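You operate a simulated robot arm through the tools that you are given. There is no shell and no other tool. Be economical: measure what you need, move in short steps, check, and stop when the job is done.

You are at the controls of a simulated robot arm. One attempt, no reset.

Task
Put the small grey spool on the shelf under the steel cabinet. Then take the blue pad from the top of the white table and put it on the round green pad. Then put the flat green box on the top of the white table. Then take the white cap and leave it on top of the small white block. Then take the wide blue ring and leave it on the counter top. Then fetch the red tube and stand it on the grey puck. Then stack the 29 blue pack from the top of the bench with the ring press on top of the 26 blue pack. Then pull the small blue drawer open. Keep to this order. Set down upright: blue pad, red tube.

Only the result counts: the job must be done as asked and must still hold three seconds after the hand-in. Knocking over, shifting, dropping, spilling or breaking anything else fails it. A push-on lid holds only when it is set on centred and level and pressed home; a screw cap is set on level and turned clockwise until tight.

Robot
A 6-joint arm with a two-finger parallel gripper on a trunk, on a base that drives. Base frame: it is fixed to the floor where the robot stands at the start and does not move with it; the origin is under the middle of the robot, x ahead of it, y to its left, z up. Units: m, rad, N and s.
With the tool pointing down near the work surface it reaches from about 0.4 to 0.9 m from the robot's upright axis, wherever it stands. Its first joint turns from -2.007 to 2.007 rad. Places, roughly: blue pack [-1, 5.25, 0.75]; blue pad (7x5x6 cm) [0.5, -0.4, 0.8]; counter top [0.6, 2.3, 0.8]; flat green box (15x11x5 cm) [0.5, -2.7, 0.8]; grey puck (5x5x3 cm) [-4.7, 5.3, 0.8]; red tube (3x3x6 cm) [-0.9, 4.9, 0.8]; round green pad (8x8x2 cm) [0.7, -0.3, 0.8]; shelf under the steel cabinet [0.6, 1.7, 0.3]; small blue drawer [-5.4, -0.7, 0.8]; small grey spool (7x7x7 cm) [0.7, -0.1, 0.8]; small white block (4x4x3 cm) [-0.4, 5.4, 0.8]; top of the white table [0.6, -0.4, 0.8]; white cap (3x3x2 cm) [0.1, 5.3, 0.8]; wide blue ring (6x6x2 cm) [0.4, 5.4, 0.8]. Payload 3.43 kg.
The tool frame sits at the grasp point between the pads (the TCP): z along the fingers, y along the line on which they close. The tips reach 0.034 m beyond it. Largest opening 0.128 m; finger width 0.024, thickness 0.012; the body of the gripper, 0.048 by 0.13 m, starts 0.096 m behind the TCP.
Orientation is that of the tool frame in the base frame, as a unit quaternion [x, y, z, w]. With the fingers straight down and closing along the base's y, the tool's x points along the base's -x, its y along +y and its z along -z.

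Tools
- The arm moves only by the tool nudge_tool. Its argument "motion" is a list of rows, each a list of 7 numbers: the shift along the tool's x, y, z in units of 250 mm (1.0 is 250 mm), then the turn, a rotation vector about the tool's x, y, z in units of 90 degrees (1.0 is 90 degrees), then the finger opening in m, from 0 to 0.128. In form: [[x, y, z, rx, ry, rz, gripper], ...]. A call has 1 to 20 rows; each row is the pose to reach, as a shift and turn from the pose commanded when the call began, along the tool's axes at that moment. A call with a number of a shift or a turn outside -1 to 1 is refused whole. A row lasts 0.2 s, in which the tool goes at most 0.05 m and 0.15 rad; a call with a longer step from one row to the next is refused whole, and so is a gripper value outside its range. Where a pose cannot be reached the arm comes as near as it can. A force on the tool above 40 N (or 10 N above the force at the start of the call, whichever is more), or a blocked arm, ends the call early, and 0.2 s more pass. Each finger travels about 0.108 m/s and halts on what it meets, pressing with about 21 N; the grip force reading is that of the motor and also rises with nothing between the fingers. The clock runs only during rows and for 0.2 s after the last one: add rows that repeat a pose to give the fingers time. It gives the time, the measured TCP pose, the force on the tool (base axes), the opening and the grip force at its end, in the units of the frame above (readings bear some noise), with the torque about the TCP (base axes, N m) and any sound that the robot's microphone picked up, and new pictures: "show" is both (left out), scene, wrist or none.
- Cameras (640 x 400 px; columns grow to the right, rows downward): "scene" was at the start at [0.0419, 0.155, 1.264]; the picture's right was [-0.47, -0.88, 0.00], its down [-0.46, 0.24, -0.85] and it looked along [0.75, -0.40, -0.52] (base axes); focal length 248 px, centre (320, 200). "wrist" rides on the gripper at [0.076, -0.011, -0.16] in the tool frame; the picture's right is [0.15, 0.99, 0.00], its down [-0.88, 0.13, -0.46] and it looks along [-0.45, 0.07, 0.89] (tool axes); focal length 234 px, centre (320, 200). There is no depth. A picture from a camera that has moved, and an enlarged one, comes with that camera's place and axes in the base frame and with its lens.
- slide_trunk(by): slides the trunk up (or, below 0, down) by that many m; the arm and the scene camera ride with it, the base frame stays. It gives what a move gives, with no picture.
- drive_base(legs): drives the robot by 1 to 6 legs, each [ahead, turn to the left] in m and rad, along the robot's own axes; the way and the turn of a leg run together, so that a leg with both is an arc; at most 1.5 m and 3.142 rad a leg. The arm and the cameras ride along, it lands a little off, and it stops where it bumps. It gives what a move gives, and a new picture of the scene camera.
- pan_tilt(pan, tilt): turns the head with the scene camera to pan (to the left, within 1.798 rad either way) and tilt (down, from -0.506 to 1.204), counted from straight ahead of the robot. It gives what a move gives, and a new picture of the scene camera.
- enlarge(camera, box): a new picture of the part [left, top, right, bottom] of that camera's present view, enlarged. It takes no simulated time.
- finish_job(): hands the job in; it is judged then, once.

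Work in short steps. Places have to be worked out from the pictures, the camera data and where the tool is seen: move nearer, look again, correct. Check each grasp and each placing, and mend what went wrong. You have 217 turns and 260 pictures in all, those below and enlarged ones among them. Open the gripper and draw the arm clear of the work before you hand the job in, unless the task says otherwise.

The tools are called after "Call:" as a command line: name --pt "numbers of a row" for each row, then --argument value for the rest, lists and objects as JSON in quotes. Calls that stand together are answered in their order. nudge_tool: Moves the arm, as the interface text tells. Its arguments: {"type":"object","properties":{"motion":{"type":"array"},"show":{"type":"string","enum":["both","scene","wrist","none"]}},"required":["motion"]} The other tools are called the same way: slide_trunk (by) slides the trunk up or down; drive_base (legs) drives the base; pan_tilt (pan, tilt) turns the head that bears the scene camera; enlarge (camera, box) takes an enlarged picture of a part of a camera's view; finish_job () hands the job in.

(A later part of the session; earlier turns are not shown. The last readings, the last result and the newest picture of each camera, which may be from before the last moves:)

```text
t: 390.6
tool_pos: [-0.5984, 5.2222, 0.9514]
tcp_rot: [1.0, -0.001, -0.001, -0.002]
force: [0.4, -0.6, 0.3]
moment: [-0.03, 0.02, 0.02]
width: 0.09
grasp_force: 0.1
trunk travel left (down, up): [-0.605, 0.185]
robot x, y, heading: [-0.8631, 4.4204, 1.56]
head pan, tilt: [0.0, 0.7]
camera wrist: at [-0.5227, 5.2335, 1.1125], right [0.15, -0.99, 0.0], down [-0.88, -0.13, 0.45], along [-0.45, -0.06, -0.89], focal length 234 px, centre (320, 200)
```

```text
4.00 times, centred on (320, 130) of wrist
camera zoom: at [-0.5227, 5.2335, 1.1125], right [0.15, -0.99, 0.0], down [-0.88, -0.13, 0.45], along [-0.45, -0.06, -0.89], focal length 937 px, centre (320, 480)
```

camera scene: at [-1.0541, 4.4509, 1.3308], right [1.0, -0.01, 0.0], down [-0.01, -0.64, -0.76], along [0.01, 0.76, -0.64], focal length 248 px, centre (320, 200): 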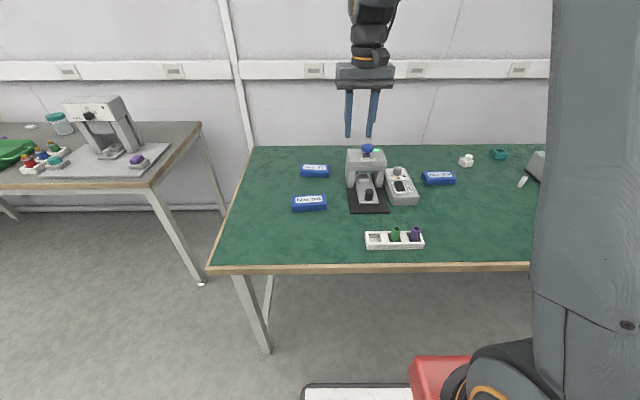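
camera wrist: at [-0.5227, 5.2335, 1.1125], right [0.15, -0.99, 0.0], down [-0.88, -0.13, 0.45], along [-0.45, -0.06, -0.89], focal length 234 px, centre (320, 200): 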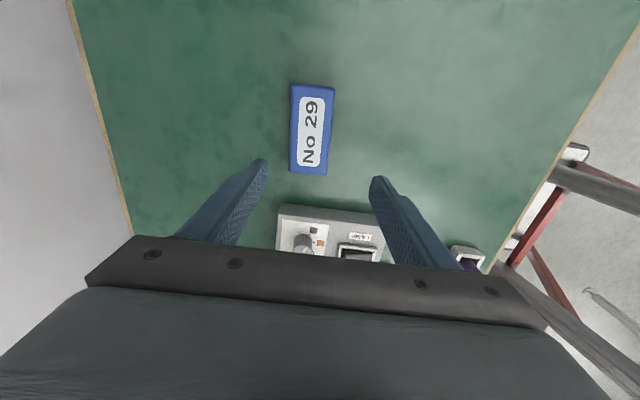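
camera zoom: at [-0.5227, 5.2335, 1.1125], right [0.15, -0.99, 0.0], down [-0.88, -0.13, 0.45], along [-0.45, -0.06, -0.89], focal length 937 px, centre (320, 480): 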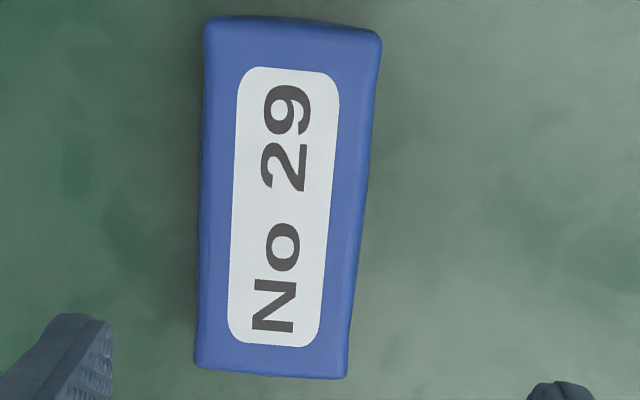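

Pack 29 centre ≈(-0.588,5.235), long axis rotated ~4° from x. I align (4° turn), descend to z≈0.803 and grip.

Call:
nudge_tool --pt "0.044 -0.051 0.1 0 0 -0.045 0.09" --pt "0.044 -0.051 0.28 0 0 -0.045 0.09" --pt "0.044 -0.051 0.46 0 0 -0.045 0.09" --pt "0.044 -0.051 0.56 0 0 -0.045 0.09" --pt "0.044 -0.051 0.594 0 0 -0.045 0.09" --pt "0.044 -0.051 0.594 0 0 -0.045 0.04" --pt "0.044 -0.051 0.594 0 0 -0.045 0.04" --pt "0.044 -0.051 0.594 0 0 -0.045 0.04" --show "wrist"

```text
t: 392.4
tool_pos: [-0.5863, 5.2352, 0.8023]
tcp_rot: [0.999, 0.035, 0.001, -0.001]
force: [0.0, 0.1, -0.6]
moment: [0.0, 0.02, -0.01]
width: 0.0573
grasp_force: 21.1
trunk travel left (down, up): [-0.605, 0.185]
robot x, y, heading: [-0.8611, 4.4255, 1.563]
head pan, tilt: [0.0, 0.7]
camera wrist: at [-0.5123, 5.252, 0.9638], right [0.21, -0.98, 0.0], down [-0.87, -0.19, 0.45], along [-0.44, -0.09, -0.89], focal length 234 px, centre (320, 200)
```

wrist: 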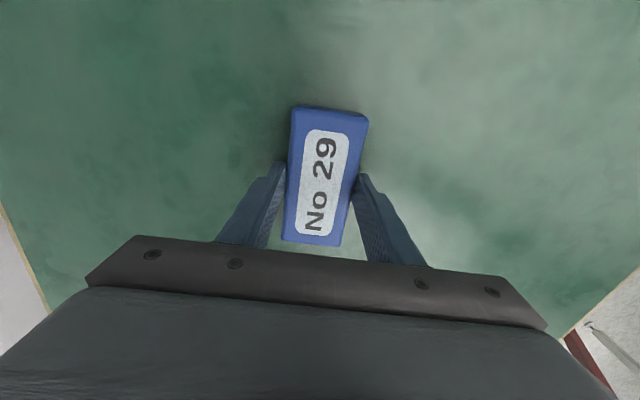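

Gripped at 0.057. Lift to z≈1.05.

Call:
nudge_tool --pt "0 0 -0.12 0 0 0 0.04" --pt "0 0 -0.3 0 0 0 0.04" --pt "0 0 -0.48 0 0 0 0.04" --pt "0 0 -0.66 0 0 0 0.04" --pt "0 0 -0.84 0 0 0 0.04" --pt "0 0 -0.99 0 0 0 0.04" --pt "0 0 -0.99 0 0 0 0.04" --show "wrist"

```text
t: 394.0
tool_pos: [-0.5849, 5.2348, 1.05]
tcp_rot: [0.999, 0.034, 0.0, -0.002]
force: [0.0, -0.4, -0.7]
moment: [0.03, -0.02, 0.02]
width: 0.0574
grasp_force: 21.2
trunk travel left (down, up): [-0.605, 0.185]
robot x, y, heading: [-0.862, 4.424, 1.56]
head pan, tilt: [0.0, 0.7]
camera wrist: at [-0.5103, 5.2512, 1.2113], right [0.21, -0.98, 0.0], down [-0.87, -0.19, 0.45], along [-0.44, -0.09, -0.89], focal length 234 px, centre (320, 200)
```

wrist: 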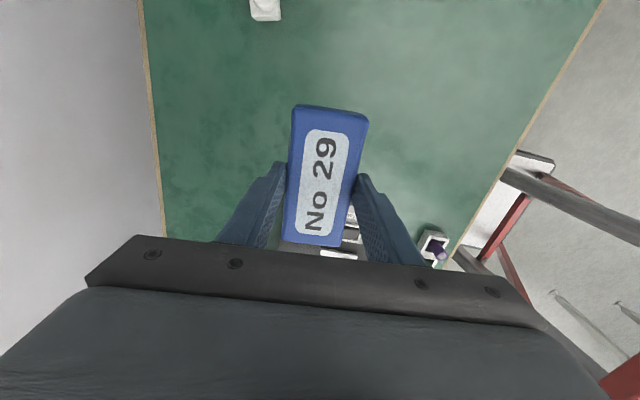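

Carry it toward pack 26: first step.

Call:
nudge_tool --pt "-0.18 0.05 0 0 0 0 0.04" --pt "-0.36 0.1 0 0 0 0 0.04" --pt "-0.54 0.15 0 0 0 0 0.04" --pt "-0.72 0.2 0 0 0 0 0.04" --pt "-0.88 0.26 0 0 0 0 0.04" --pt "-1.0 0.34 0 0 0 0 0.04" --show "none"

Call:
nudge_tool --pt "-0.18 0.05 0 0 0 0 0.04" --pt "-0.36 0.1 0 0 0 0 0.04" --pt "-0.54 0.15 0 0 0 0 0.04" --pt "-0.72 0.2 0 0 0 0 0.04" --pt "-0.88 0.24 0 0 0 0 0.04" --pt "-1.0 0.26 0 0 0 0 0.04" --show "none"

Call:
nudge_tool --pt "-0.18 0 0 0 0 0 0.04" --pt "-0.36 0 0 0 0 0 0.04" --pt "-0.5 0 0 0 0 0 0.04" --pt "-0.5 0 0 0 0 0 0.04"

```text
t: 395.4
tool_pos: [-0.8287, 5.1329, 1.051]
tcp_rot: [0.999, 0.034, -0.001, -0.002]
force: [0.9, -0.4, -0.7]
moment: [-0.01, 0.06, 0.0]
width: 0.0573
grasp_force: 21.0
trunk travel left (down, up): [-0.605, 0.185]
robot x, y, heading: [-0.8632, 4.4233, 1.563]
head pan, tilt: [0.0, 0.7]
```

```text
t: 396.8
tool_pos: [-1.0735, 5.0517, 1.0495]
tcp_rot: [0.999, 0.035, 0.0, -0.002]
force: [0.0, 0.3, -1.3]
moment: [-0.02, 0.02, 0.02]
width: 0.057
grasp_force: 20.5
trunk travel left (down, up): [-0.605, 0.185]
robot x, y, heading: [-0.8616, 4.4249, 1.561]
head pan, tilt: [0.0, 0.7]
```

```text
t: 397.8
tool_pos: [-1.1998, 5.0415, 1.0499]
tcp_rot: [0.999, 0.035, 0.0, -0.002]
force: [0.5, -0.1, -1.1]
moment: [0.0, -0.03, -0.03]
width: 0.0571
grasp_force: 20.9
trunk travel left (down, up): [-0.605, 0.185]
robot x, y, heading: [-0.8633, 4.4226, 1.556]
head pan, tilt: [0.0, 0.7]
camera scene: at [-1.0542, 4.4509, 1.3308], right [1.0, -0.01, 0.0], down [-0.01, -0.64, -0.76], along [0.01, 0.76, -0.64], focal length 248 px, centre (320, 200)
camera wrist: at [-1.1238, 5.0584, 1.2104], right [0.21, -0.98, 0.0], down [-0.87, -0.19, 0.45], along [-0.44, -0.09, -0.89], focal length 234 px, centre (320, 200)
```

scene: 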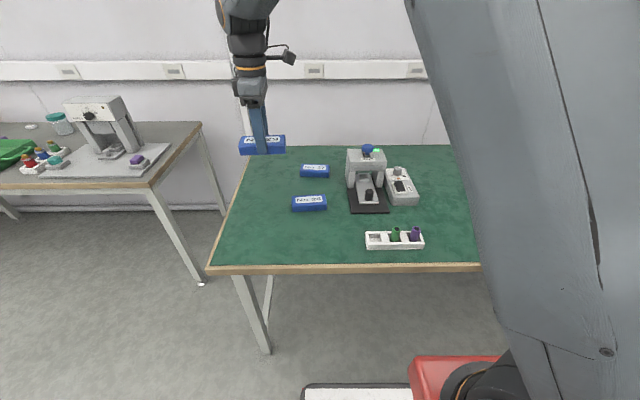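
wrist: 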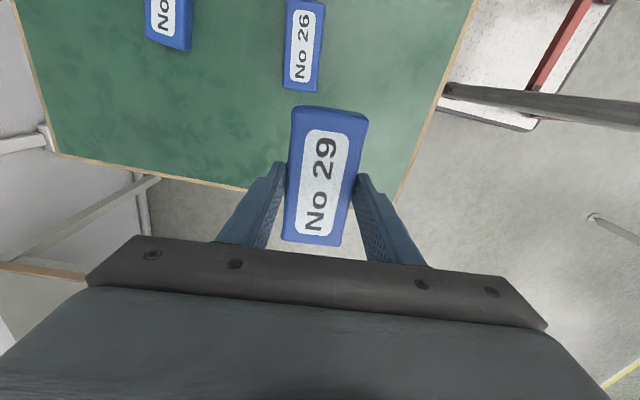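

Call:
enlarge --camera "wrist" --box '[240, 0, 400, 100]'

Call:
enlarge --camera "scene" --box '[270, 150, 350, 230]'

```text
4.00 times, centred on (320, 50) of wrist
camera zoom: at [-1.1238, 5.0584, 1.2104], right [0.21, -0.98, 0.0], down [-0.87, -0.19, 0.45], along [-0.44, -0.09, -0.89], focal length 937 px, centre (320, 800)
```

zoom: 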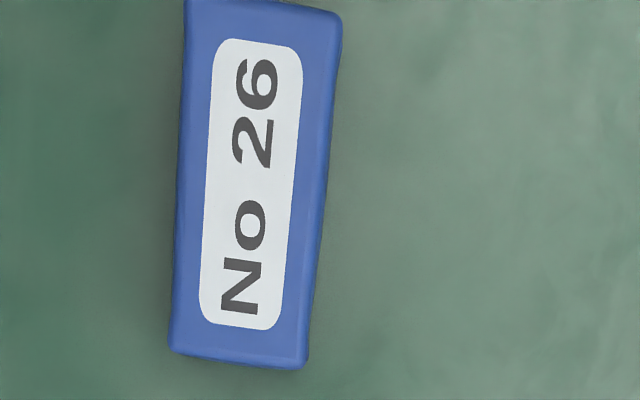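

```text
5.00 times, centred on (310, 190) of scene
camera zoom: at [-1.0542, 4.4509, 1.3308], right [1.0, -0.01, 0.0], down [-0.01, -0.64, -0.76], along [0.01, 0.76, -0.64], focal length 1243 px, centre (370, 250)
```

zoom: 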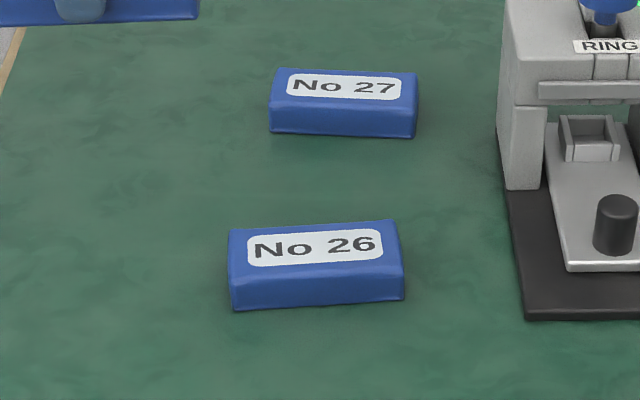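

Pack 26 centre ≈(-1.086,5.090), axis 6° from x, top ≈0.795. I align with an extra 2° turn and lower to just above it.

Call:
nudge_tool --pt "0.16 -0.05 0 0 0 -0.023 0.04" --pt "0.32 -0.1 0 0 0 -0.023 0.04" --pt "0.456 -0.155 0.05 0 0 -0.023 0.04" --pt "0.456 -0.155 0.22 0 0 -0.023 0.04" --pt "0.456 -0.155 0.4 0 0 -0.023 0.04" --pt "0.456 -0.155 0.58 0 0 -0.023 0.04" --pt "0.456 -0.155 0.74 0 0 -0.023 0.04" --pt "0.456 -0.155 0.78 0 0 -0.023 0.04" --pt "0.456 -0.155 0.78 0 0 -0.023 0.04" --show "wrist"

Call:
enlarge --camera "scene" --box '[270, 150, 350, 230]'

```text
t: 399.8
tool_pos: [-1.0893, 5.0898, 0.8555]
tcp_rot: [0.999, 0.052, 0.0, -0.002]
force: [0.4, -0.5, -0.5]
moment: [0.06, 0.01, 0.02]
width: 0.057
grasp_force: 21.3
trunk travel left (down, up): [-0.605, 0.185]
robot x, y, heading: [-0.8606, 4.4248, 1.562]
head pan, tilt: [0.0, 0.7]
camera wrist: at [-1.0152, 5.1085, 1.0161], right [0.25, -0.97, 0.0], down [-0.86, -0.22, 0.45], along [-0.44, -0.11, -0.89], focal length 234 px, centre (320, 200)
```

wrist: 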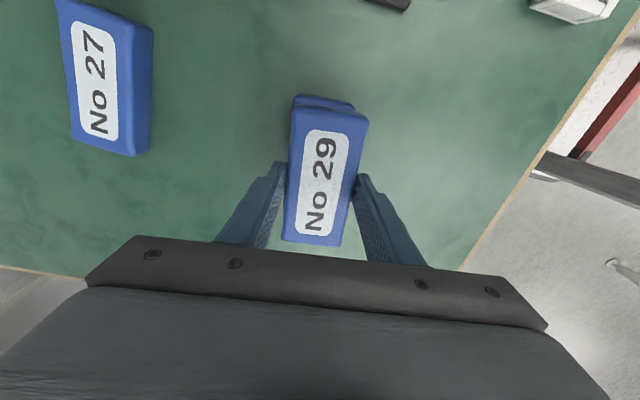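

```text
5.00 times, centred on (310, 190) of scene
camera zoom: at [-1.0542, 4.4509, 1.3308], right [1.0, -0.01, 0.0], down [-0.01, -0.64, -0.76], along [0.01, 0.76, -0.64], focal length 1243 px, centre (370, 250)
```

zoom: 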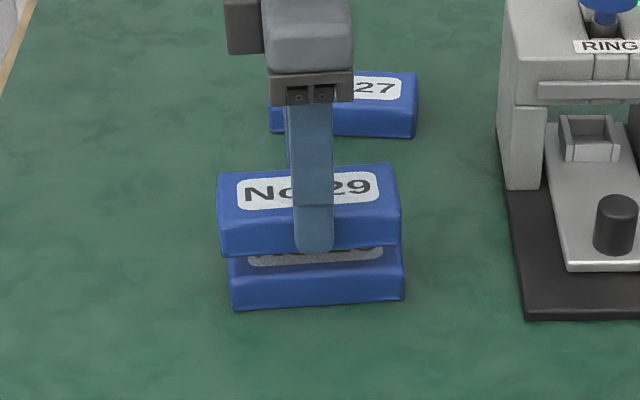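

Well lined up. Lower until contact.

Call:
nudge_tool --pt "0.012 0 0.03 0 0 0 0.04" --pt "0.012 0 0.05 0 0 0 0.04" --pt "0.012 0 0.06 0 0 0 0.04" --pt "0.012 0 0.07 0 0 0 0.04" --pt "0.012 0 0.08 0 0 0 0.04" --show "none"

```text
t: 401.0
tool_pos: [-1.0857, 5.0897, 0.8344]
tcp_rot: [0.999, 0.053, 0.0, -0.001]
force: [-0.1, -0.7, -0.1]
moment: [-0.02, -0.01, -0.03]
width: 0.0572
grasp_force: 21.3
trunk travel left (down, up): [-0.605, 0.185]
robot x, y, heading: [-0.863, 4.4239, 1.558]
head pan, tilt: [0.0, 0.7]
```

Call:
nudge_tool --pt "0 0 0.01 0 0 0 0.04" --pt "0 0 0.018 0 0 0 0.04" --pt "0 0 0.026 0 0 0 0.04" --pt "0 0 0.034 0 0 0 0.04" --show "none"

Call:
enlarge --camera "scene" --box '[270, 150, 350, 230]'

```text
t: 402.0
tool_pos: [-1.0875, 5.0888, 0.8279]
tcp_rot: [0.999, 0.053, -0.001, -0.003]
force: [0.0, -1.9, 18.0]
moment: [-0.14, 0.02, 0.0]
width: 0.0576
grasp_force: 20.8
trunk travel left (down, up): [-0.605, 0.185]
robot x, y, heading: [-0.8627, 4.4232, 1.558]
head pan, tilt: [0.0, 0.7]
```

```text
5.00 times, centred on (310, 190) of scene
camera zoom: at [-1.054, 4.45, 1.3309], right [1.0, -0.01, 0.0], down [-0.01, -0.64, -0.77], along [0.01, 0.77, -0.64], focal length 1243 px, centre (370, 250)
```

zoom: 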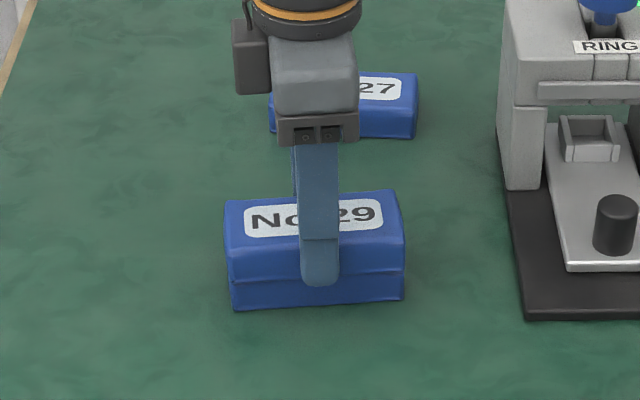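

In contact (18 N), aligned. Release and rise.

Call:
nudge_tool --pt "0 0 -0.006 0 0 0 0.06" --pt "0 0 -0.006 0 0 0 0.08" --pt "0 0 -0.006 0 0 0 0.09" --pt "0 0 -0.006 0 0 0 0.09" --pt "0 0 -0.15 0 0 0 0.09" --pt "0 0 -0.32 0 0 0 0.09" --pt "0 0 -0.5 0 0 0 0.09" --pt "0 0 -0.68 0 0 0 0.09" --pt "0 0 -0.86 0 0 0 0.09" --pt "0 0 -0.86 0 0 0 0.09" --show "wrist"

Call:
enlarge --camera "scene" --box '[270, 150, 350, 230]'

```text
t: 404.2
tool_pos: [-1.0853, 5.0846, 1.0402]
tcp_rot: [0.999, 0.052, 0.001, -0.001]
force: [0.1, 0.3, 1.1]
moment: [0.02, -0.01, 0.01]
width: 0.0901
grasp_force: 0.1
trunk travel left (down, up): [-0.605, 0.185]
robot x, y, heading: [-0.862, 4.4271, 1.561]
head pan, tilt: [0.0, 0.7]
camera wrist: at [-1.0113, 5.1049, 1.2014], right [0.25, -0.97, 0.0], down [-0.86, -0.22, 0.45], along [-0.44, -0.11, -0.89], focal length 234 px, centre (320, 200)
```

wrist: 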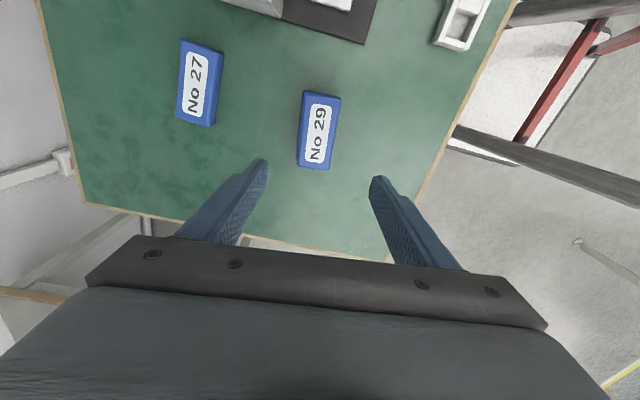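

```text
5.00 times, centred on (310, 190) of scene
camera zoom: at [-1.0542, 4.4509, 1.3308], right [1.0, -0.01, 0.0], down [-0.01, -0.64, -0.76], along [0.01, 0.76, -0.64], focal length 1243 px, centre (370, 250)
```

zoom: 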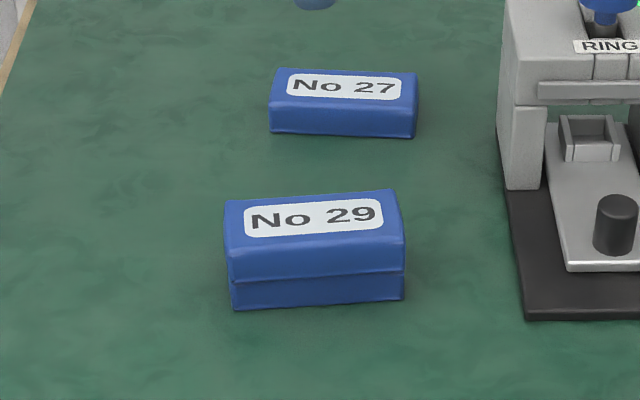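

29 is squarely on 26. Last: the small blue drawer near (-5.4,-0.7). I retract the arm, reverse down to y≈0.5 and look toward -x.

Call:
nudge_tool --pt "0.05 0.18 0 0 0 0.08 0.05" --pt "0.1 0.36 0 0 0 0.16 0.03" --pt "0.15 0.54 0 0 0 0.25 0.02" --pt "0.2 0.7 0 0 0 0.34 0.02" --pt "0.25 0.8 0 0 0 0.43 0.02" --pt "0.25 0.8 0 0 0 0.52 0.02" --pt "0.25 0.8 0 0 0 0.61 0.02" --pt "0.25 0.8 0 0 0 0.7 0.02" --pt "0.25 0.8 0 0 0 0.79 0.02" --pt "0.25 0.8 0 0 0 0.88 0.02" --pt "0.25 0.8 0 0 0 0.97 0.02" --pt "0.25 0.8 0 0 0 1.0 0.02" --show "none"

Call:
drive_base --legs '[[-1.35, 0], [-1.35, 0], [-1.2, 0], [0, 1.57]]'

Call:
pan_tilt --pan 0.3 --tilt 0.2

```text
t: 406.8
tool_pos: [-1.0033, 4.8957, 1.0409]
tcp_rot: [0.742, -0.67, -0.001, -0.002]
force: [-0.1, 0.8, 0.1]
moment: [0.0, 0.02, -0.02]
width: 0.0202
grasp_force: 0.0
trunk travel left (down, up): [-0.605, 0.185]
robot x, y, heading: [-0.8602, 4.4197, 1.563]
head pan, tilt: [0.0, 0.7]
```

```text
t: 429.2
tool_pos: [-1.4361, 0.439, 1.0404]
tcp_rot: [1.0, 0.03, -0.001, 0.0]
force: [0.2, 0.1, -0.2]
moment: [0.03, 0.0, -0.05]
width: 0.0199
grasp_force: 0.1
trunk travel left (down, up): [-0.605, 0.185]
robot x, y, heading: [-0.9603, 0.558, 3.084]
head pan, tilt: [0.0, 0.7]
camera scene: at [-0.9902, 0.3666, 1.3308], right [0.06, 1.0, 0.0], down [0.64, -0.04, -0.76], along [-0.76, 0.04, -0.64], focal length 248 px, centre (320, 200)
```

scene: 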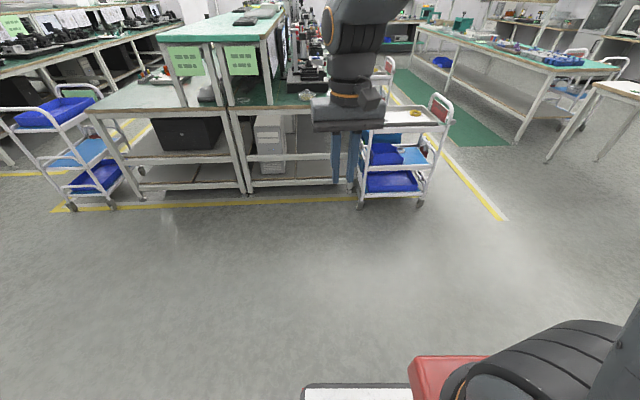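

```text
t: 430.2
tool_pos: [-1.4359, 0.4391, 1.0408]
tcp_rot: [1.0, 0.03, -0.002, 0.0]
force: [0.5, -0.2, 0.5]
moment: [-0.03, -0.02, 0.01]
width: 0.02
grasp_force: 0.1
trunk travel left (down, up): [-0.605, 0.185]
robot x, y, heading: [-0.9581, 0.5547, 3.09]
head pan, tilt: [0.3, 0.201]
camera scene: at [-0.9958, 0.3394, 1.3761], right [-0.24, 0.97, 0.0], down [0.19, 0.05, -0.98], along [-0.95, -0.24, -0.2], focal length 248 px, centre (320, 200)
```

scene: 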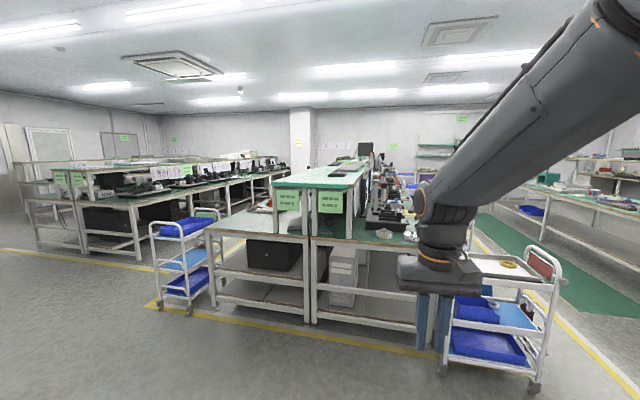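

Two bench islands run along -x. The drawer at y≈-0.7 lies on the near island's -y half, reached from the aisle at y≈-2. I drive to the aisle entrance.

Call:
drive_base --legs '[[0, 1.35], [1.35, 0], [1.35, 0], [0, -1.29]]'

Call:
pan_tilt --pan -0.2 --tilt 0.25

```text
t: 450.1
tool_pos: [-2.2173, -2.2202, 1.0399]
tcp_rot: [0.999, 0.042, -0.002, -0.001]
force: [0.0, -0.1, -0.5]
moment: [-0.02, 0.0, 0.01]
width: 0.0201
grasp_force: 0.1
trunk travel left (down, up): [-0.605, 0.185]
robot x, y, heading: [-1.7428, -2.0898, 3.111]
head pan, tilt: [0.3, 0.201]
camera scene: at [-1.7739, -2.3084, 1.3762], right [-0.27, 0.96, 0.0], down [0.19, 0.05, -0.98], along [-0.94, -0.26, -0.2], focal length 248 px, centre (320, 200)
```

scene: 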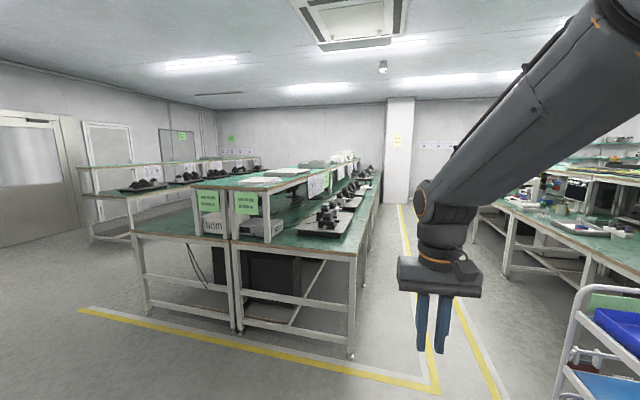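

```text
t: 451.0
tool_pos: [-2.2179, -2.2196, 1.0397]
tcp_rot: [0.999, 0.043, -0.001, -0.001]
force: [-0.4, 0.1, -0.1]
moment: [0.02, -0.04, -0.02]
width: 0.0202
grasp_force: 0.0
trunk travel left (down, up): [-0.605, 0.185]
robot x, y, heading: [-1.7419, -2.0908, 3.11]
head pan, tilt: [-0.201, 0.25]
camera scene: at [-1.775, -2.2622, 1.3716], right [0.23, 0.97, 0.0], down [0.24, -0.06, -0.97], along [-0.94, 0.22, -0.25], focal length 248 px, centre (320, 200)
```

scene: 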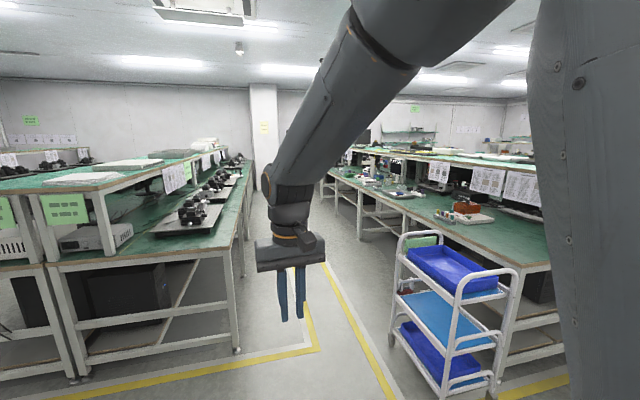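

The aisle is ~1 m wide beside the trolley (y -2.48…-1.48). I drive through its centre and look.

Call:
drive_base --legs '[[0, -0.056], [1.2, 0], [0, 0.087], [0.8, 0]]'

Call:
pan_tilt --pan -0.6 --tilt 0.3

```text
t: 462.0
tool_pos: [-4.2241, -2.1066, 1.0412]
tcp_rot: [0.999, 0.049, -0.002, -0.001]
force: [-0.7, -0.2, 0.3]
moment: [0.0, 0.0, 0.02]
width: 0.0197
grasp_force: 0.0
trunk travel left (down, up): [-0.605, 0.185]
robot x, y, heading: [-3.7519, -1.9701, 3.122]
head pan, tilt: [-0.201, 0.25]
camera scene: at [-3.7812, -2.1428, 1.3716], right [0.22, 0.98, 0.0], down [0.24, -0.05, -0.97], along [-0.95, 0.21, -0.25], focal length 248 px, centre (320, 200)
```

scene: 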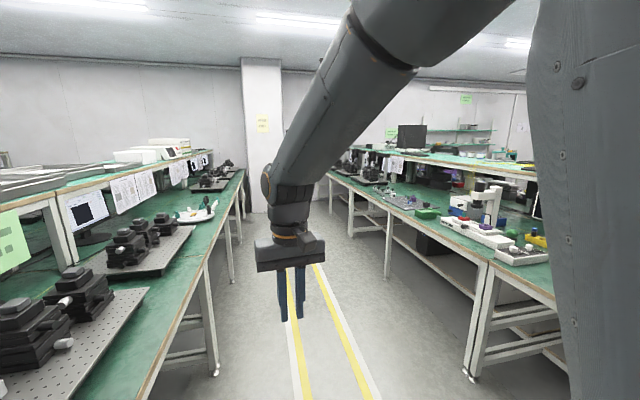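

```text
t: 462.9
tool_pos: [-4.224, -2.105, 1.041]
tcp_rot: [0.999, 0.049, -0.001, -0.001]
force: [0.1, 0.1, -0.3]
moment: [0.02, -0.02, -0.01]
width: 0.0201
grasp_force: 0.0
trunk travel left (down, up): [-0.605, 0.185]
robot x, y, heading: [-3.7519, -1.9667, 3.124]
head pan, tilt: [-0.6, 0.3]
camera scene: at [-3.7662, -2.109, 1.3669], right [0.58, 0.82, 0.0], down [0.24, -0.17, -0.96], along [-0.78, 0.55, -0.3], focal length 248 px, centre (320, 200)
```

scene: 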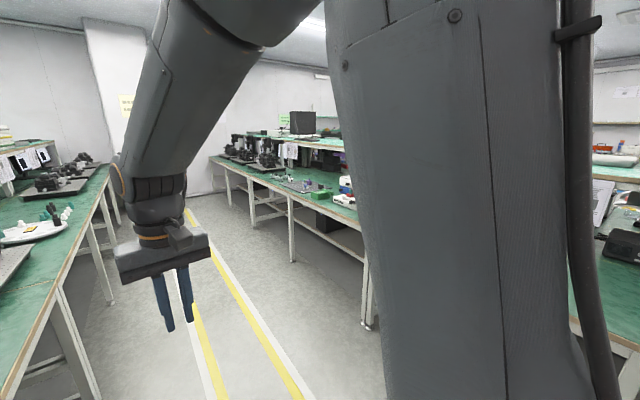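

Continue to x≈-5.25, then turn right to face the island.

Call:
drive_base --legs '[[1.5, 0.0], [0, -1.55]]'

Call:
pan_tilt --pan 0.0 --tilt 0.4

```text
t: 474.1
tool_pos: [-5.4352, -1.49, 1.0404]
tcp_rot: [0.759, -0.651, -0.001, -0.001]
force: [0.3, -0.2, 0.4]
moment: [-0.01, 0.01, -0.03]
width: 0.02
grasp_force: 0.0
trunk travel left (down, up): [-0.605, 0.185]
robot x, y, heading: [-5.2706, -1.9558, 1.606]
head pan, tilt: [-0.6, 0.3]
camera scene: at [-5.4111, -1.9433, 1.3669], right [0.85, -0.53, 0.0], down [-0.16, -0.25, -0.96], along [0.51, 0.81, -0.3], focal length 248 px, centre (320, 200)
```

scene: 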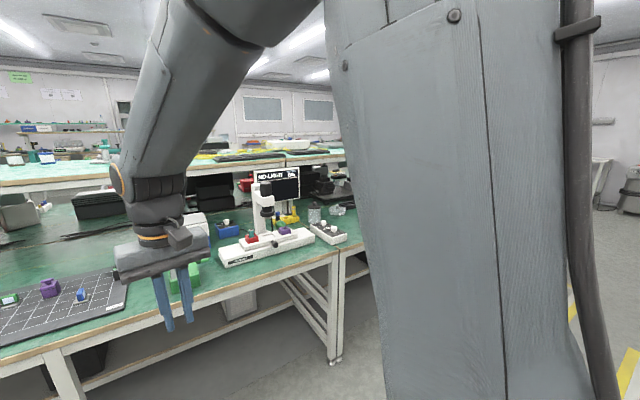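

```text
t: 475.1
tool_pos: [-5.4354, -1.4901, 1.0399]
tcp_rot: [0.759, -0.651, -0.001, -0.002]
force: [0.2, 0.9, -0.2]
moment: [0.02, 0.04, 0.01]
width: 0.0202
grasp_force: 0.1
trunk travel left (down, up): [-0.605, 0.185]
robot x, y, heading: [-5.2685, -1.9553, 1.611]
head pan, tilt: [0.0, 0.4]
camera scene: at [-5.4643, -1.9297, 1.3577], right [1.0, 0.04, 0.0], down [0.01, -0.39, -0.92], along [-0.03, 0.92, -0.39], focal length 248 px, centre (320, 200)
```

scene: 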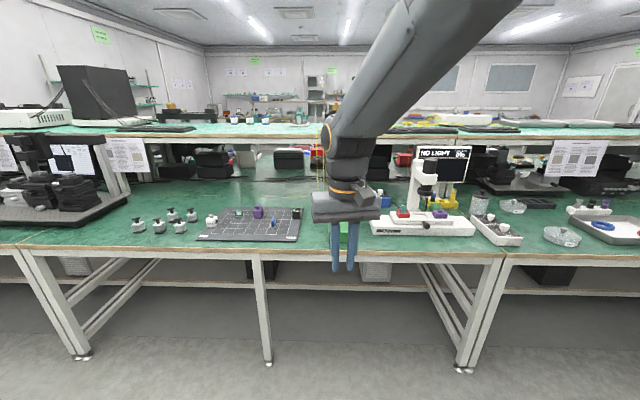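

I enlarge the middle to find the drawer.

Call:
enlarge --camera "scene" --box '[190, 150, 430, 300]'

Call:
enlarge --camera "wrist" --box '[0, 0, 640, 400]'

```text
2.67 times, centred on (310, 225) of scene
camera zoom: at [-5.4643, -1.9297, 1.3577], right [1.0, 0.04, 0.0], down [0.01, -0.39, -0.92], along [-0.03, 0.92, -0.39], focal length 663 px, centre (347, 133)
```

zoom: 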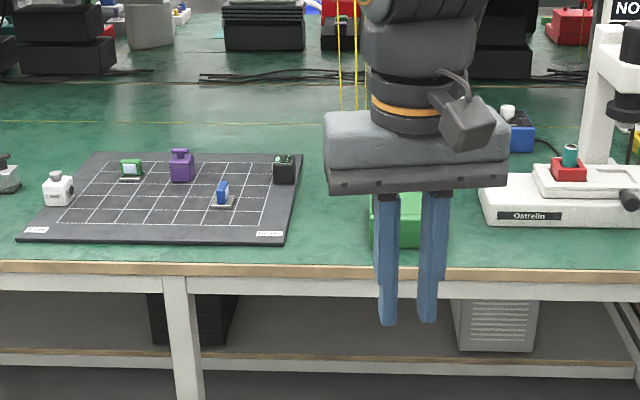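

```text
1.00 times, centred on (320, 200) of wrist (not enlarged: the box is as wide or as high as the picture)
camera zoom: at [-5.4118, -1.5631, 1.2013], right [-0.95, -0.3, 0.0], down [-0.26, 0.85, 0.46], along [-0.13, 0.44, -0.89], focal length 234 px, centre (320, 200)
```

zoom: 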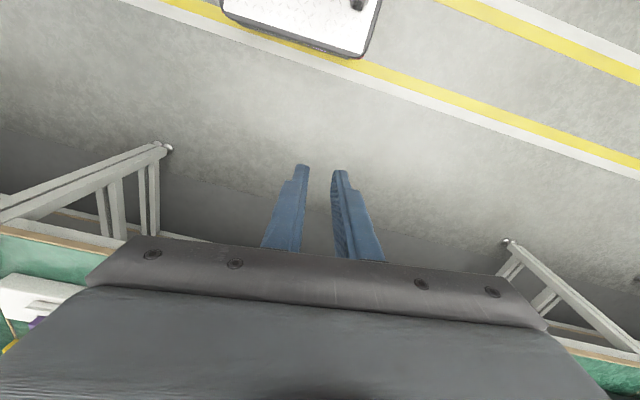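

The drawer is hidden behind the gripper. I move the tool 0.25 left and look again.

Call:
nudge_tool --pt "0 0.19 0 0 0 0 0.02" --pt "0 0.38 0 0 0 0 0.02" --pt "0 0.57 0 0 0 0 0.02" --pt "0 0.76 0 0 0 0 0.02" --pt "0 0.95 0 0 0 0 0.02" --pt "0 0.95 0 0 0 0 0.02" --show "none"

Call:
enlarge --camera "scene" --box '[270, 150, 430, 250]'

```text
t: 476.5
tool_pos: [-5.6696, -1.5249, 1.0405]
tcp_rot: [0.759, -0.651, -0.001, -0.002]
force: [0.9, -0.1, -0.5]
moment: [0.04, -0.01, -0.01]
width: 0.02
grasp_force: 0.0
trunk travel left (down, up): [-0.605, 0.185]
robot x, y, heading: [-5.2713, -1.9554, 1.607]
head pan, tilt: [0.0, 0.4]
```

```text
4.00 times, centred on (350, 200) of scene
camera zoom: at [-5.4644, -1.9297, 1.3576], right [1.0, 0.04, 0.0], down [0.01, -0.39, -0.92], along [-0.04, 0.92, -0.39], focal length 994 px, centre (200, 200)
```

zoom: 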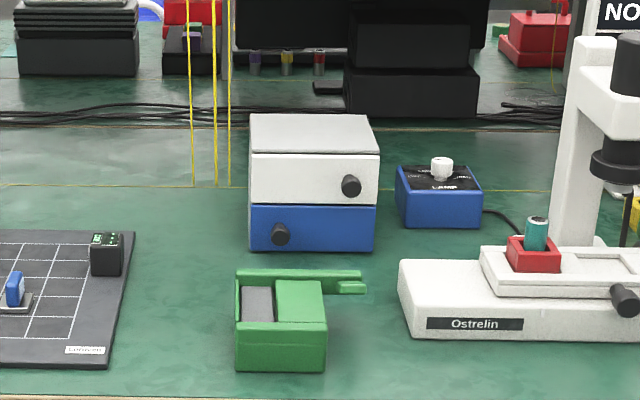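

The drawer box has a lower blue drawer with a black knob at ≈(-5.40,-0.71,0.80). I bring the tool back, square its yaw and drive 0.45 closer.

Call:
nudge_tool --pt "0.02 -0.15 0 0 0 0.03 0.03" --pt "0.05 -0.32 0 0 0 0.06 0.05" --pt "0.08 -0.5 0 0 0 0.097 0.06" --pt "0.1 -0.66 0 0 0 0.097 0.06" --pt "0.12 -0.79 0 0 0 0.097 0.06" --pt "0.12 -0.79 0 0 0 0.097 0.06" --show "none"

Call:
drive_base --legs '[[0.42, -0.03]]'

Call:
pan_tilt --pan 0.1 --tilt 0.6

Call:
enlarge --camera "wrist" --box '[0, 0, 640, 400]'

```text
t: 477.9
tool_pos: [-5.4668, -1.5275, 1.0381]
tcp_rot: [0.708, -0.706, -0.001, 0.0]
force: [1.5, -0.5, -0.4]
moment: [0.01, 0.02, 0.03]
width: 0.0599
grasp_force: 0.1
trunk travel left (down, up): [-0.605, 0.185]
robot x, y, heading: [-5.2734, -1.9551, 1.61]
head pan, tilt: [0.0, 0.4]
```

```text
t: 480.5
tool_pos: [-5.4707, -1.1124, 1.0398]
tcp_rot: [-0.701, 0.713, 0.001, 0.001]
force: [-0.7, 0.5, 0.6]
moment: [0.01, 0.01, -0.01]
width: 0.0601
grasp_force: 0.1
trunk travel left (down, up): [-0.605, 0.185]
robot x, y, heading: [-5.2815, -1.5432, 1.595]
head pan, tilt: [0.0, 0.4]
camera scene: at [-5.4757, -1.5139, 1.3577], right [1.0, 0.02, 0.0], down [0.01, -0.39, -0.92], along [-0.02, 0.92, -0.39], focal length 248 px, centre (320, 200)
```

scene: 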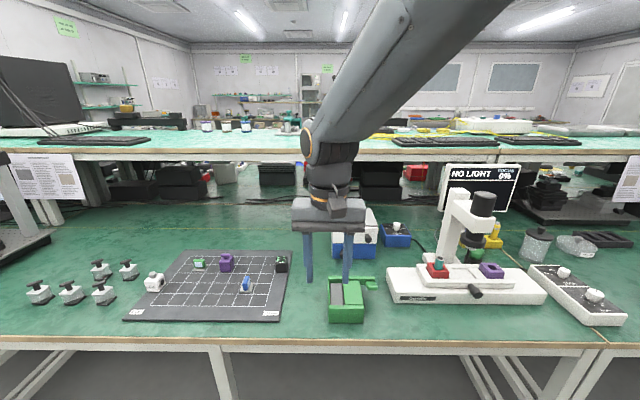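

```text
t: 481.2
tool_pos: [-5.4714, -1.112, 1.0398]
tcp_rot: [-0.701, 0.713, 0.001, 0.001]
force: [0.7, 0.5, 0.1]
moment: [-0.01, -0.01, 0.0]
width: 0.0602
grasp_force: 0.0
trunk travel left (down, up): [-0.605, 0.185]
robot x, y, heading: [-5.2804, -1.5404, 1.591]
head pan, tilt: [0.099, 0.6]
camera scene: at [-5.4844, -1.5187, 1.3395], right [0.99, 0.12, 0.0], down [0.07, -0.56, -0.83], along [-0.1, 0.82, -0.56], focal length 248 px, centre (320, 200)
```

scene: 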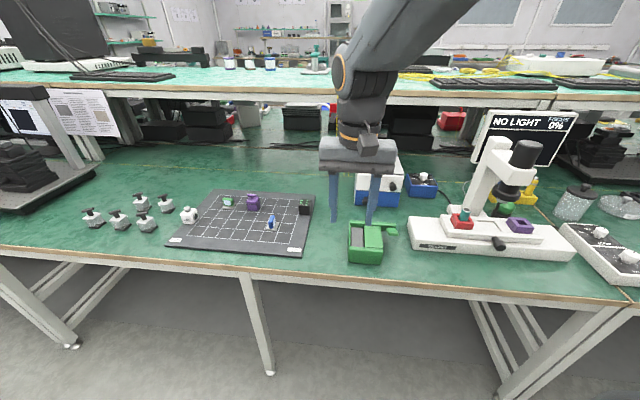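

```text
1.00 times, centred on (320, 200) of wrist (not enlarged: the box is as wide or as high as the picture)
camera zoom: at [-5.461, -1.1868, 1.1997], right [-0.99, -0.13, 0.0], down [-0.12, 0.88, 0.46], along [-0.06, 0.46, -0.89], focal length 234 px, centre (320, 200)
```

zoom: 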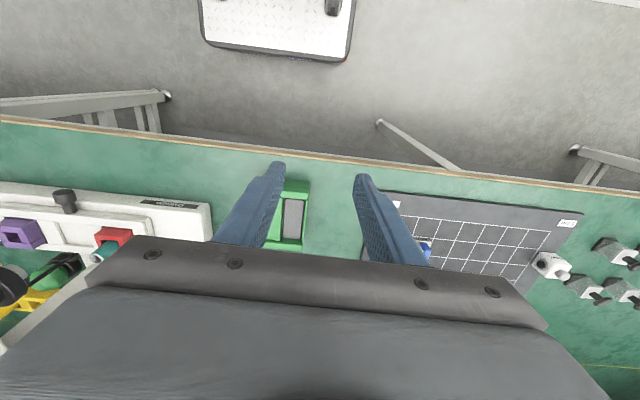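

I tilt the tool 25° forward and approach so the wrist camera sees the drawer front.

Call:
nudge_tool --pt "-0.16 -0.05 0 0 -0.07 0 0.06" --pt "-0.32 -0.1 0 0 -0.14 0 0.06" --pt "-0.48 -0.16 0.02 0 -0.21 0 0.06" --pt "-0.64 -0.22 0.05 0 -0.278 0 0.06" --pt "-0.805 -0.26 0.08 0 -0.278 0 0.06" --pt "-0.805 -0.26 0.08 0 -0.278 0 0.06"

```text
t: 482.6
tool_pos: [-5.4046, -0.9077, 1.0197]
tcp_rot: [-0.684, 0.696, 0.154, 0.156]
force: [1.1, -0.1, 0.1]
moment: [-0.01, 0.0, 0.01]
width: 0.0602
grasp_force: 0.1
trunk travel left (down, up): [-0.605, 0.185]
robot x, y, heading: [-5.2831, -1.5427, 1.59]
head pan, tilt: [0.099, 0.6]
camera scene: at [-5.4844, -1.5188, 1.3394], right [0.99, 0.12, 0.0], down [0.07, -0.56, -0.83], along [-0.1, 0.82, -0.56], focal length 248 px, centre (320, 200)
camera wrist: at [-5.3952, -1.0454, 1.1329], right [-0.99, -0.12, -0.06], down [-0.12, 0.6, 0.79], along [-0.05, 0.79, -0.61], focal length 234 px, centre (320, 200)
```

scene: 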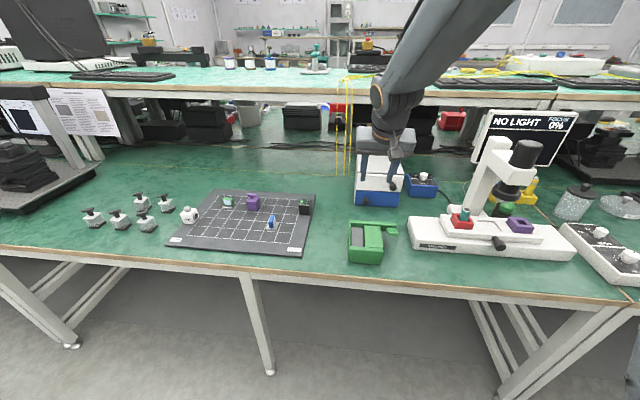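
wrist: 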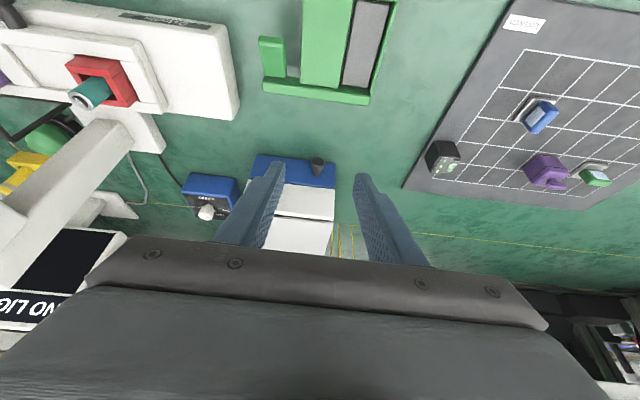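

The knob is visible. Enlarge both to measure.

Call:
enlarge --camera "wrist" --box '[230, 130, 390, 230]'

Call:
enlarge --camera "scene" --box '[330, 140, 450, 275]'

```text
4.00 times, centred on (310, 180) of wrist
camera zoom: at [-5.3952, -1.0454, 1.1329], right [-0.99, -0.12, -0.06], down [-0.12, 0.6, 0.79], along [-0.05, 0.79, -0.61], focal length 937 px, centre (360, 280)
```

zoom: 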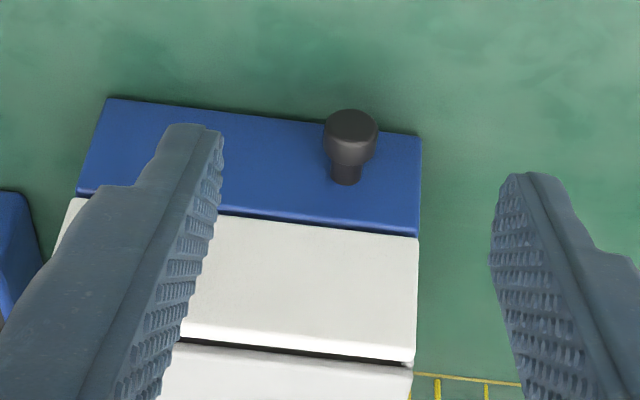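

```text
2.96 times, centred on (390, 208) of scene
camera zoom: at [-5.4844, -1.5188, 1.3394], right [0.99, 0.12, 0.0], down [0.07, -0.56, -0.83], along [-0.1, 0.82, -0.56], focal length 736 px, centre (113, 178)
```

zoom: 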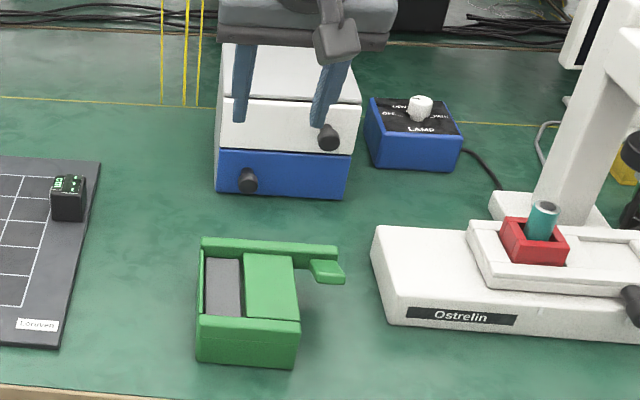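

Knob ≈(-5.408,-0.745,0.815), drawer front y≈-0.713. I approach along the tool axis to ~8 cm short and check.

Call:
nudge_tool --pt "-0.1 0.01 0.1 0 0 0 0.055" --pt "-0.2 0.02 0.24 0 0 0 0.055" --pt "-0.249 0.025 0.4 0 0 0 0.055" --pt "-0.249 0.025 0.55 0 0 0 0.055" --pt "-0.249 0.025 0.7 0 0 0 0.055" --pt "-0.249 0.025 0.7 0 0 0 0.055"

```text
t: 484.0
tool_pos: [-5.4058, -0.7793, 0.8869]
tcp_rot: [-0.684, 0.696, 0.154, 0.156]
force: [0.2, -0.7, 0.1]
moment: [-0.02, 0.02, -0.01]
width: 0.0551
grasp_force: 0.1
trunk travel left (down, up): [-0.605, 0.185]
robot x, y, heading: [-5.2834, -1.5433, 1.593]
head pan, tilt: [0.099, 0.6]
camera scene: at [-5.4844, -1.5187, 1.3394], right [0.99, 0.12, 0.0], down [0.07, -0.56, -0.83], along [-0.1, 0.82, -0.56], focal length 248 px, centre (320, 200)
camera wrist: at [-5.3963, -0.9148, 1.0016], right [-0.99, -0.12, -0.06], down [-0.12, 0.6, 0.79], along [-0.05, 0.79, -0.61], focal length 234 px, centre (320, 200)
```

scene: 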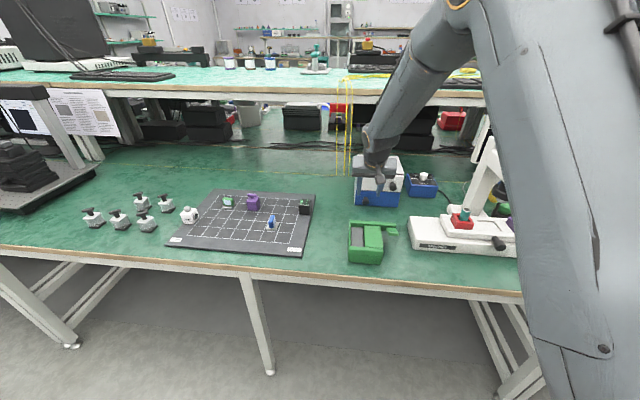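
wrist: 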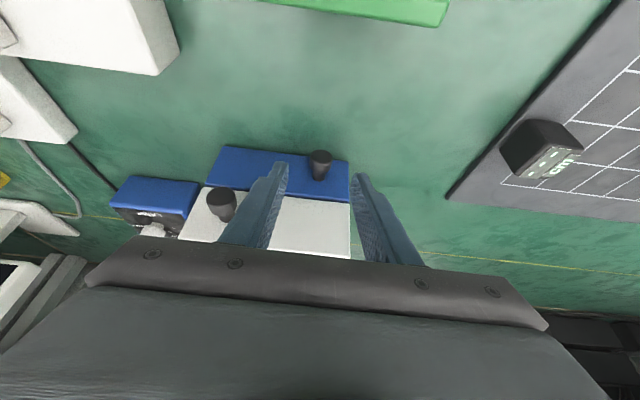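

Knob centred at z≈0.816. Move the last 7.7 cm along the tool axis, then close.

Call:
nudge_tool --pt "-0.008 0 0.12 0 0 0 0.055" --pt "-0.008 0 0.24 0 0 0 0.055" --pt "-0.008 0 0.3 0 0 0 0.055" --pt "-0.008 0 0.3 0 0 0 0.055" --show "wrist"

```text
t: 485.0
tool_pos: [-5.4052, -0.7459, 0.8207]
tcp_rot: [-0.684, 0.696, 0.154, 0.156]
force: [0.3, 0.8, -0.6]
moment: [0.0, -0.05, -0.02]
width: 0.055
grasp_force: 0.1
trunk travel left (down, up): [-0.605, 0.185]
robot x, y, heading: [-5.2848, -1.5402, 1.59]
head pan, tilt: [0.099, 0.6]
camera wrist: at [-5.3964, -0.8814, 0.9343], right [-0.99, -0.12, -0.06], down [-0.12, 0.6, 0.79], along [-0.05, 0.79, -0.61], focal length 234 px, centre (320, 200)
```

wrist: 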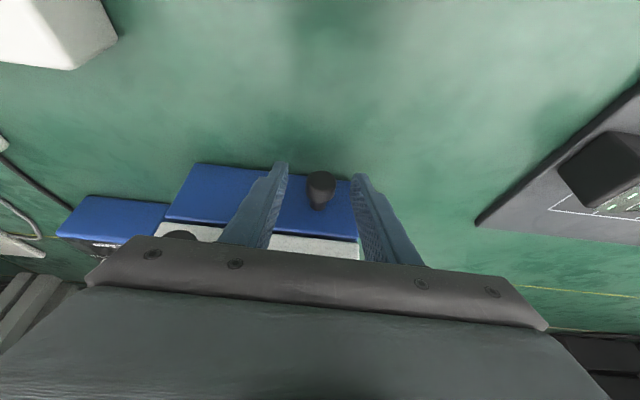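

Knob lies right between the fingers. Close.

Call:
nudge_tool --pt "0 0 0.0 0 0 0 0.03" --pt "0 0 0 0 0 0 0.005" --pt "0 0 0 0 0 0 0.005" --pt "0 0 0 0 0 0 0.005" --show "wrist"

```text
t: 486.0
tool_pos: [-5.4071, -0.7447, 0.8207]
tcp_rot: [-0.685, 0.695, 0.154, 0.155]
force: [-8.7, 0.3, -1.6]
moment: [0.02, 0.17, 0.7]
width: 0.0252
grasp_force: 44.7
trunk travel left (down, up): [-0.605, 0.185]
robot x, y, heading: [-5.2802, -1.5417, 1.591]
head pan, tilt: [0.099, 0.6]
camera wrist: at [-5.3976, -0.8815, 0.9343], right [-0.99, -0.12, -0.06], down [-0.12, 0.6, 0.79], along [-0.05, 0.79, -0.61], focal length 234 px, centre (320, 200)
```

wrist: 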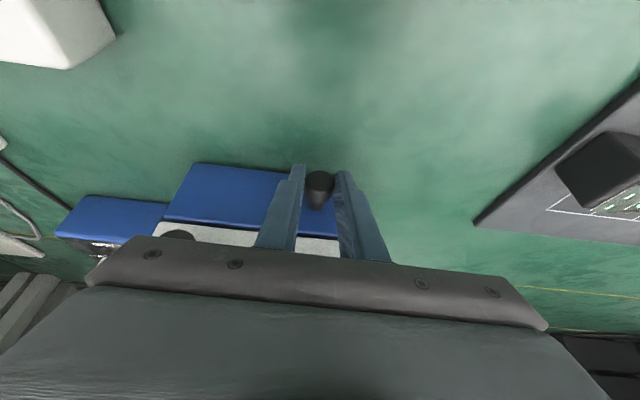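

Gripped on the knob (0.025). Pull straight toward -y in small steps.

Call:
nudge_tool --pt "0.0 0.008 0 0 0 0 0.005" --pt "0.036 0.008 -0.017 0 0 0 0.005" --pt "0.072 0.007 -0.034 0 0 0 0.005" --pt "0.109 0.006 -0.051 0 0 0 0.005" --pt "0.145 0.006 -0.068 0 0 0 0.005" --pt "0.181 0.005 -0.085 0 0 0 0.005"

```text
t: 487.4
tool_pos: [-5.4063, -0.7944, 0.821]
tcp_rot: [-0.684, 0.696, 0.153, 0.156]
force: [8.6, -0.4, 3.2]
moment: [-0.02, -0.19, 0.47]
width: 0.0252
grasp_force: 45.3
trunk travel left (down, up): [-0.605, 0.185]
robot x, y, heading: [-5.2848, -1.5454, 1.591]
head pan, tilt: [0.099, 0.6]
camera scene: at [-5.4841, -1.5186, 1.3395], right [0.99, 0.12, 0.0], down [0.07, -0.56, -0.83], along [-0.1, 0.82, -0.56], focal length 248 px, centre (320, 200)
camera wrist: at [-5.3977, -0.9317, 0.9343], right [-0.99, -0.11, -0.06], down [-0.12, 0.6, 0.79], along [-0.05, 0.79, -0.61], focal length 234 px, centre (320, 200)
```

scene: 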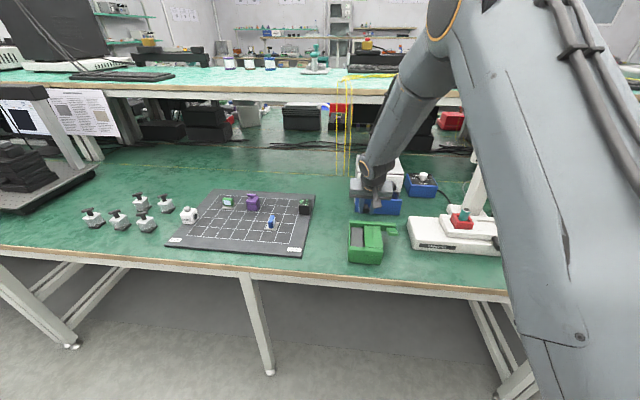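
wrist: 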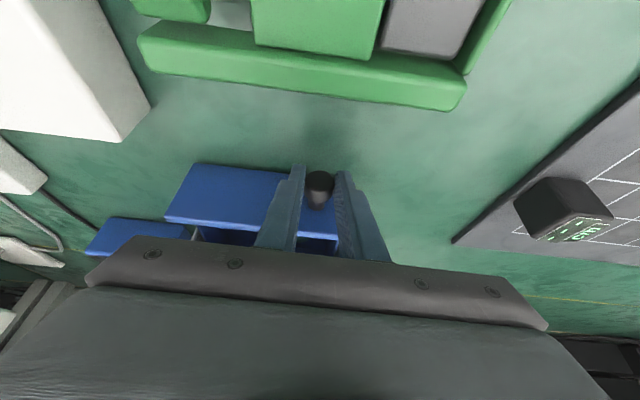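

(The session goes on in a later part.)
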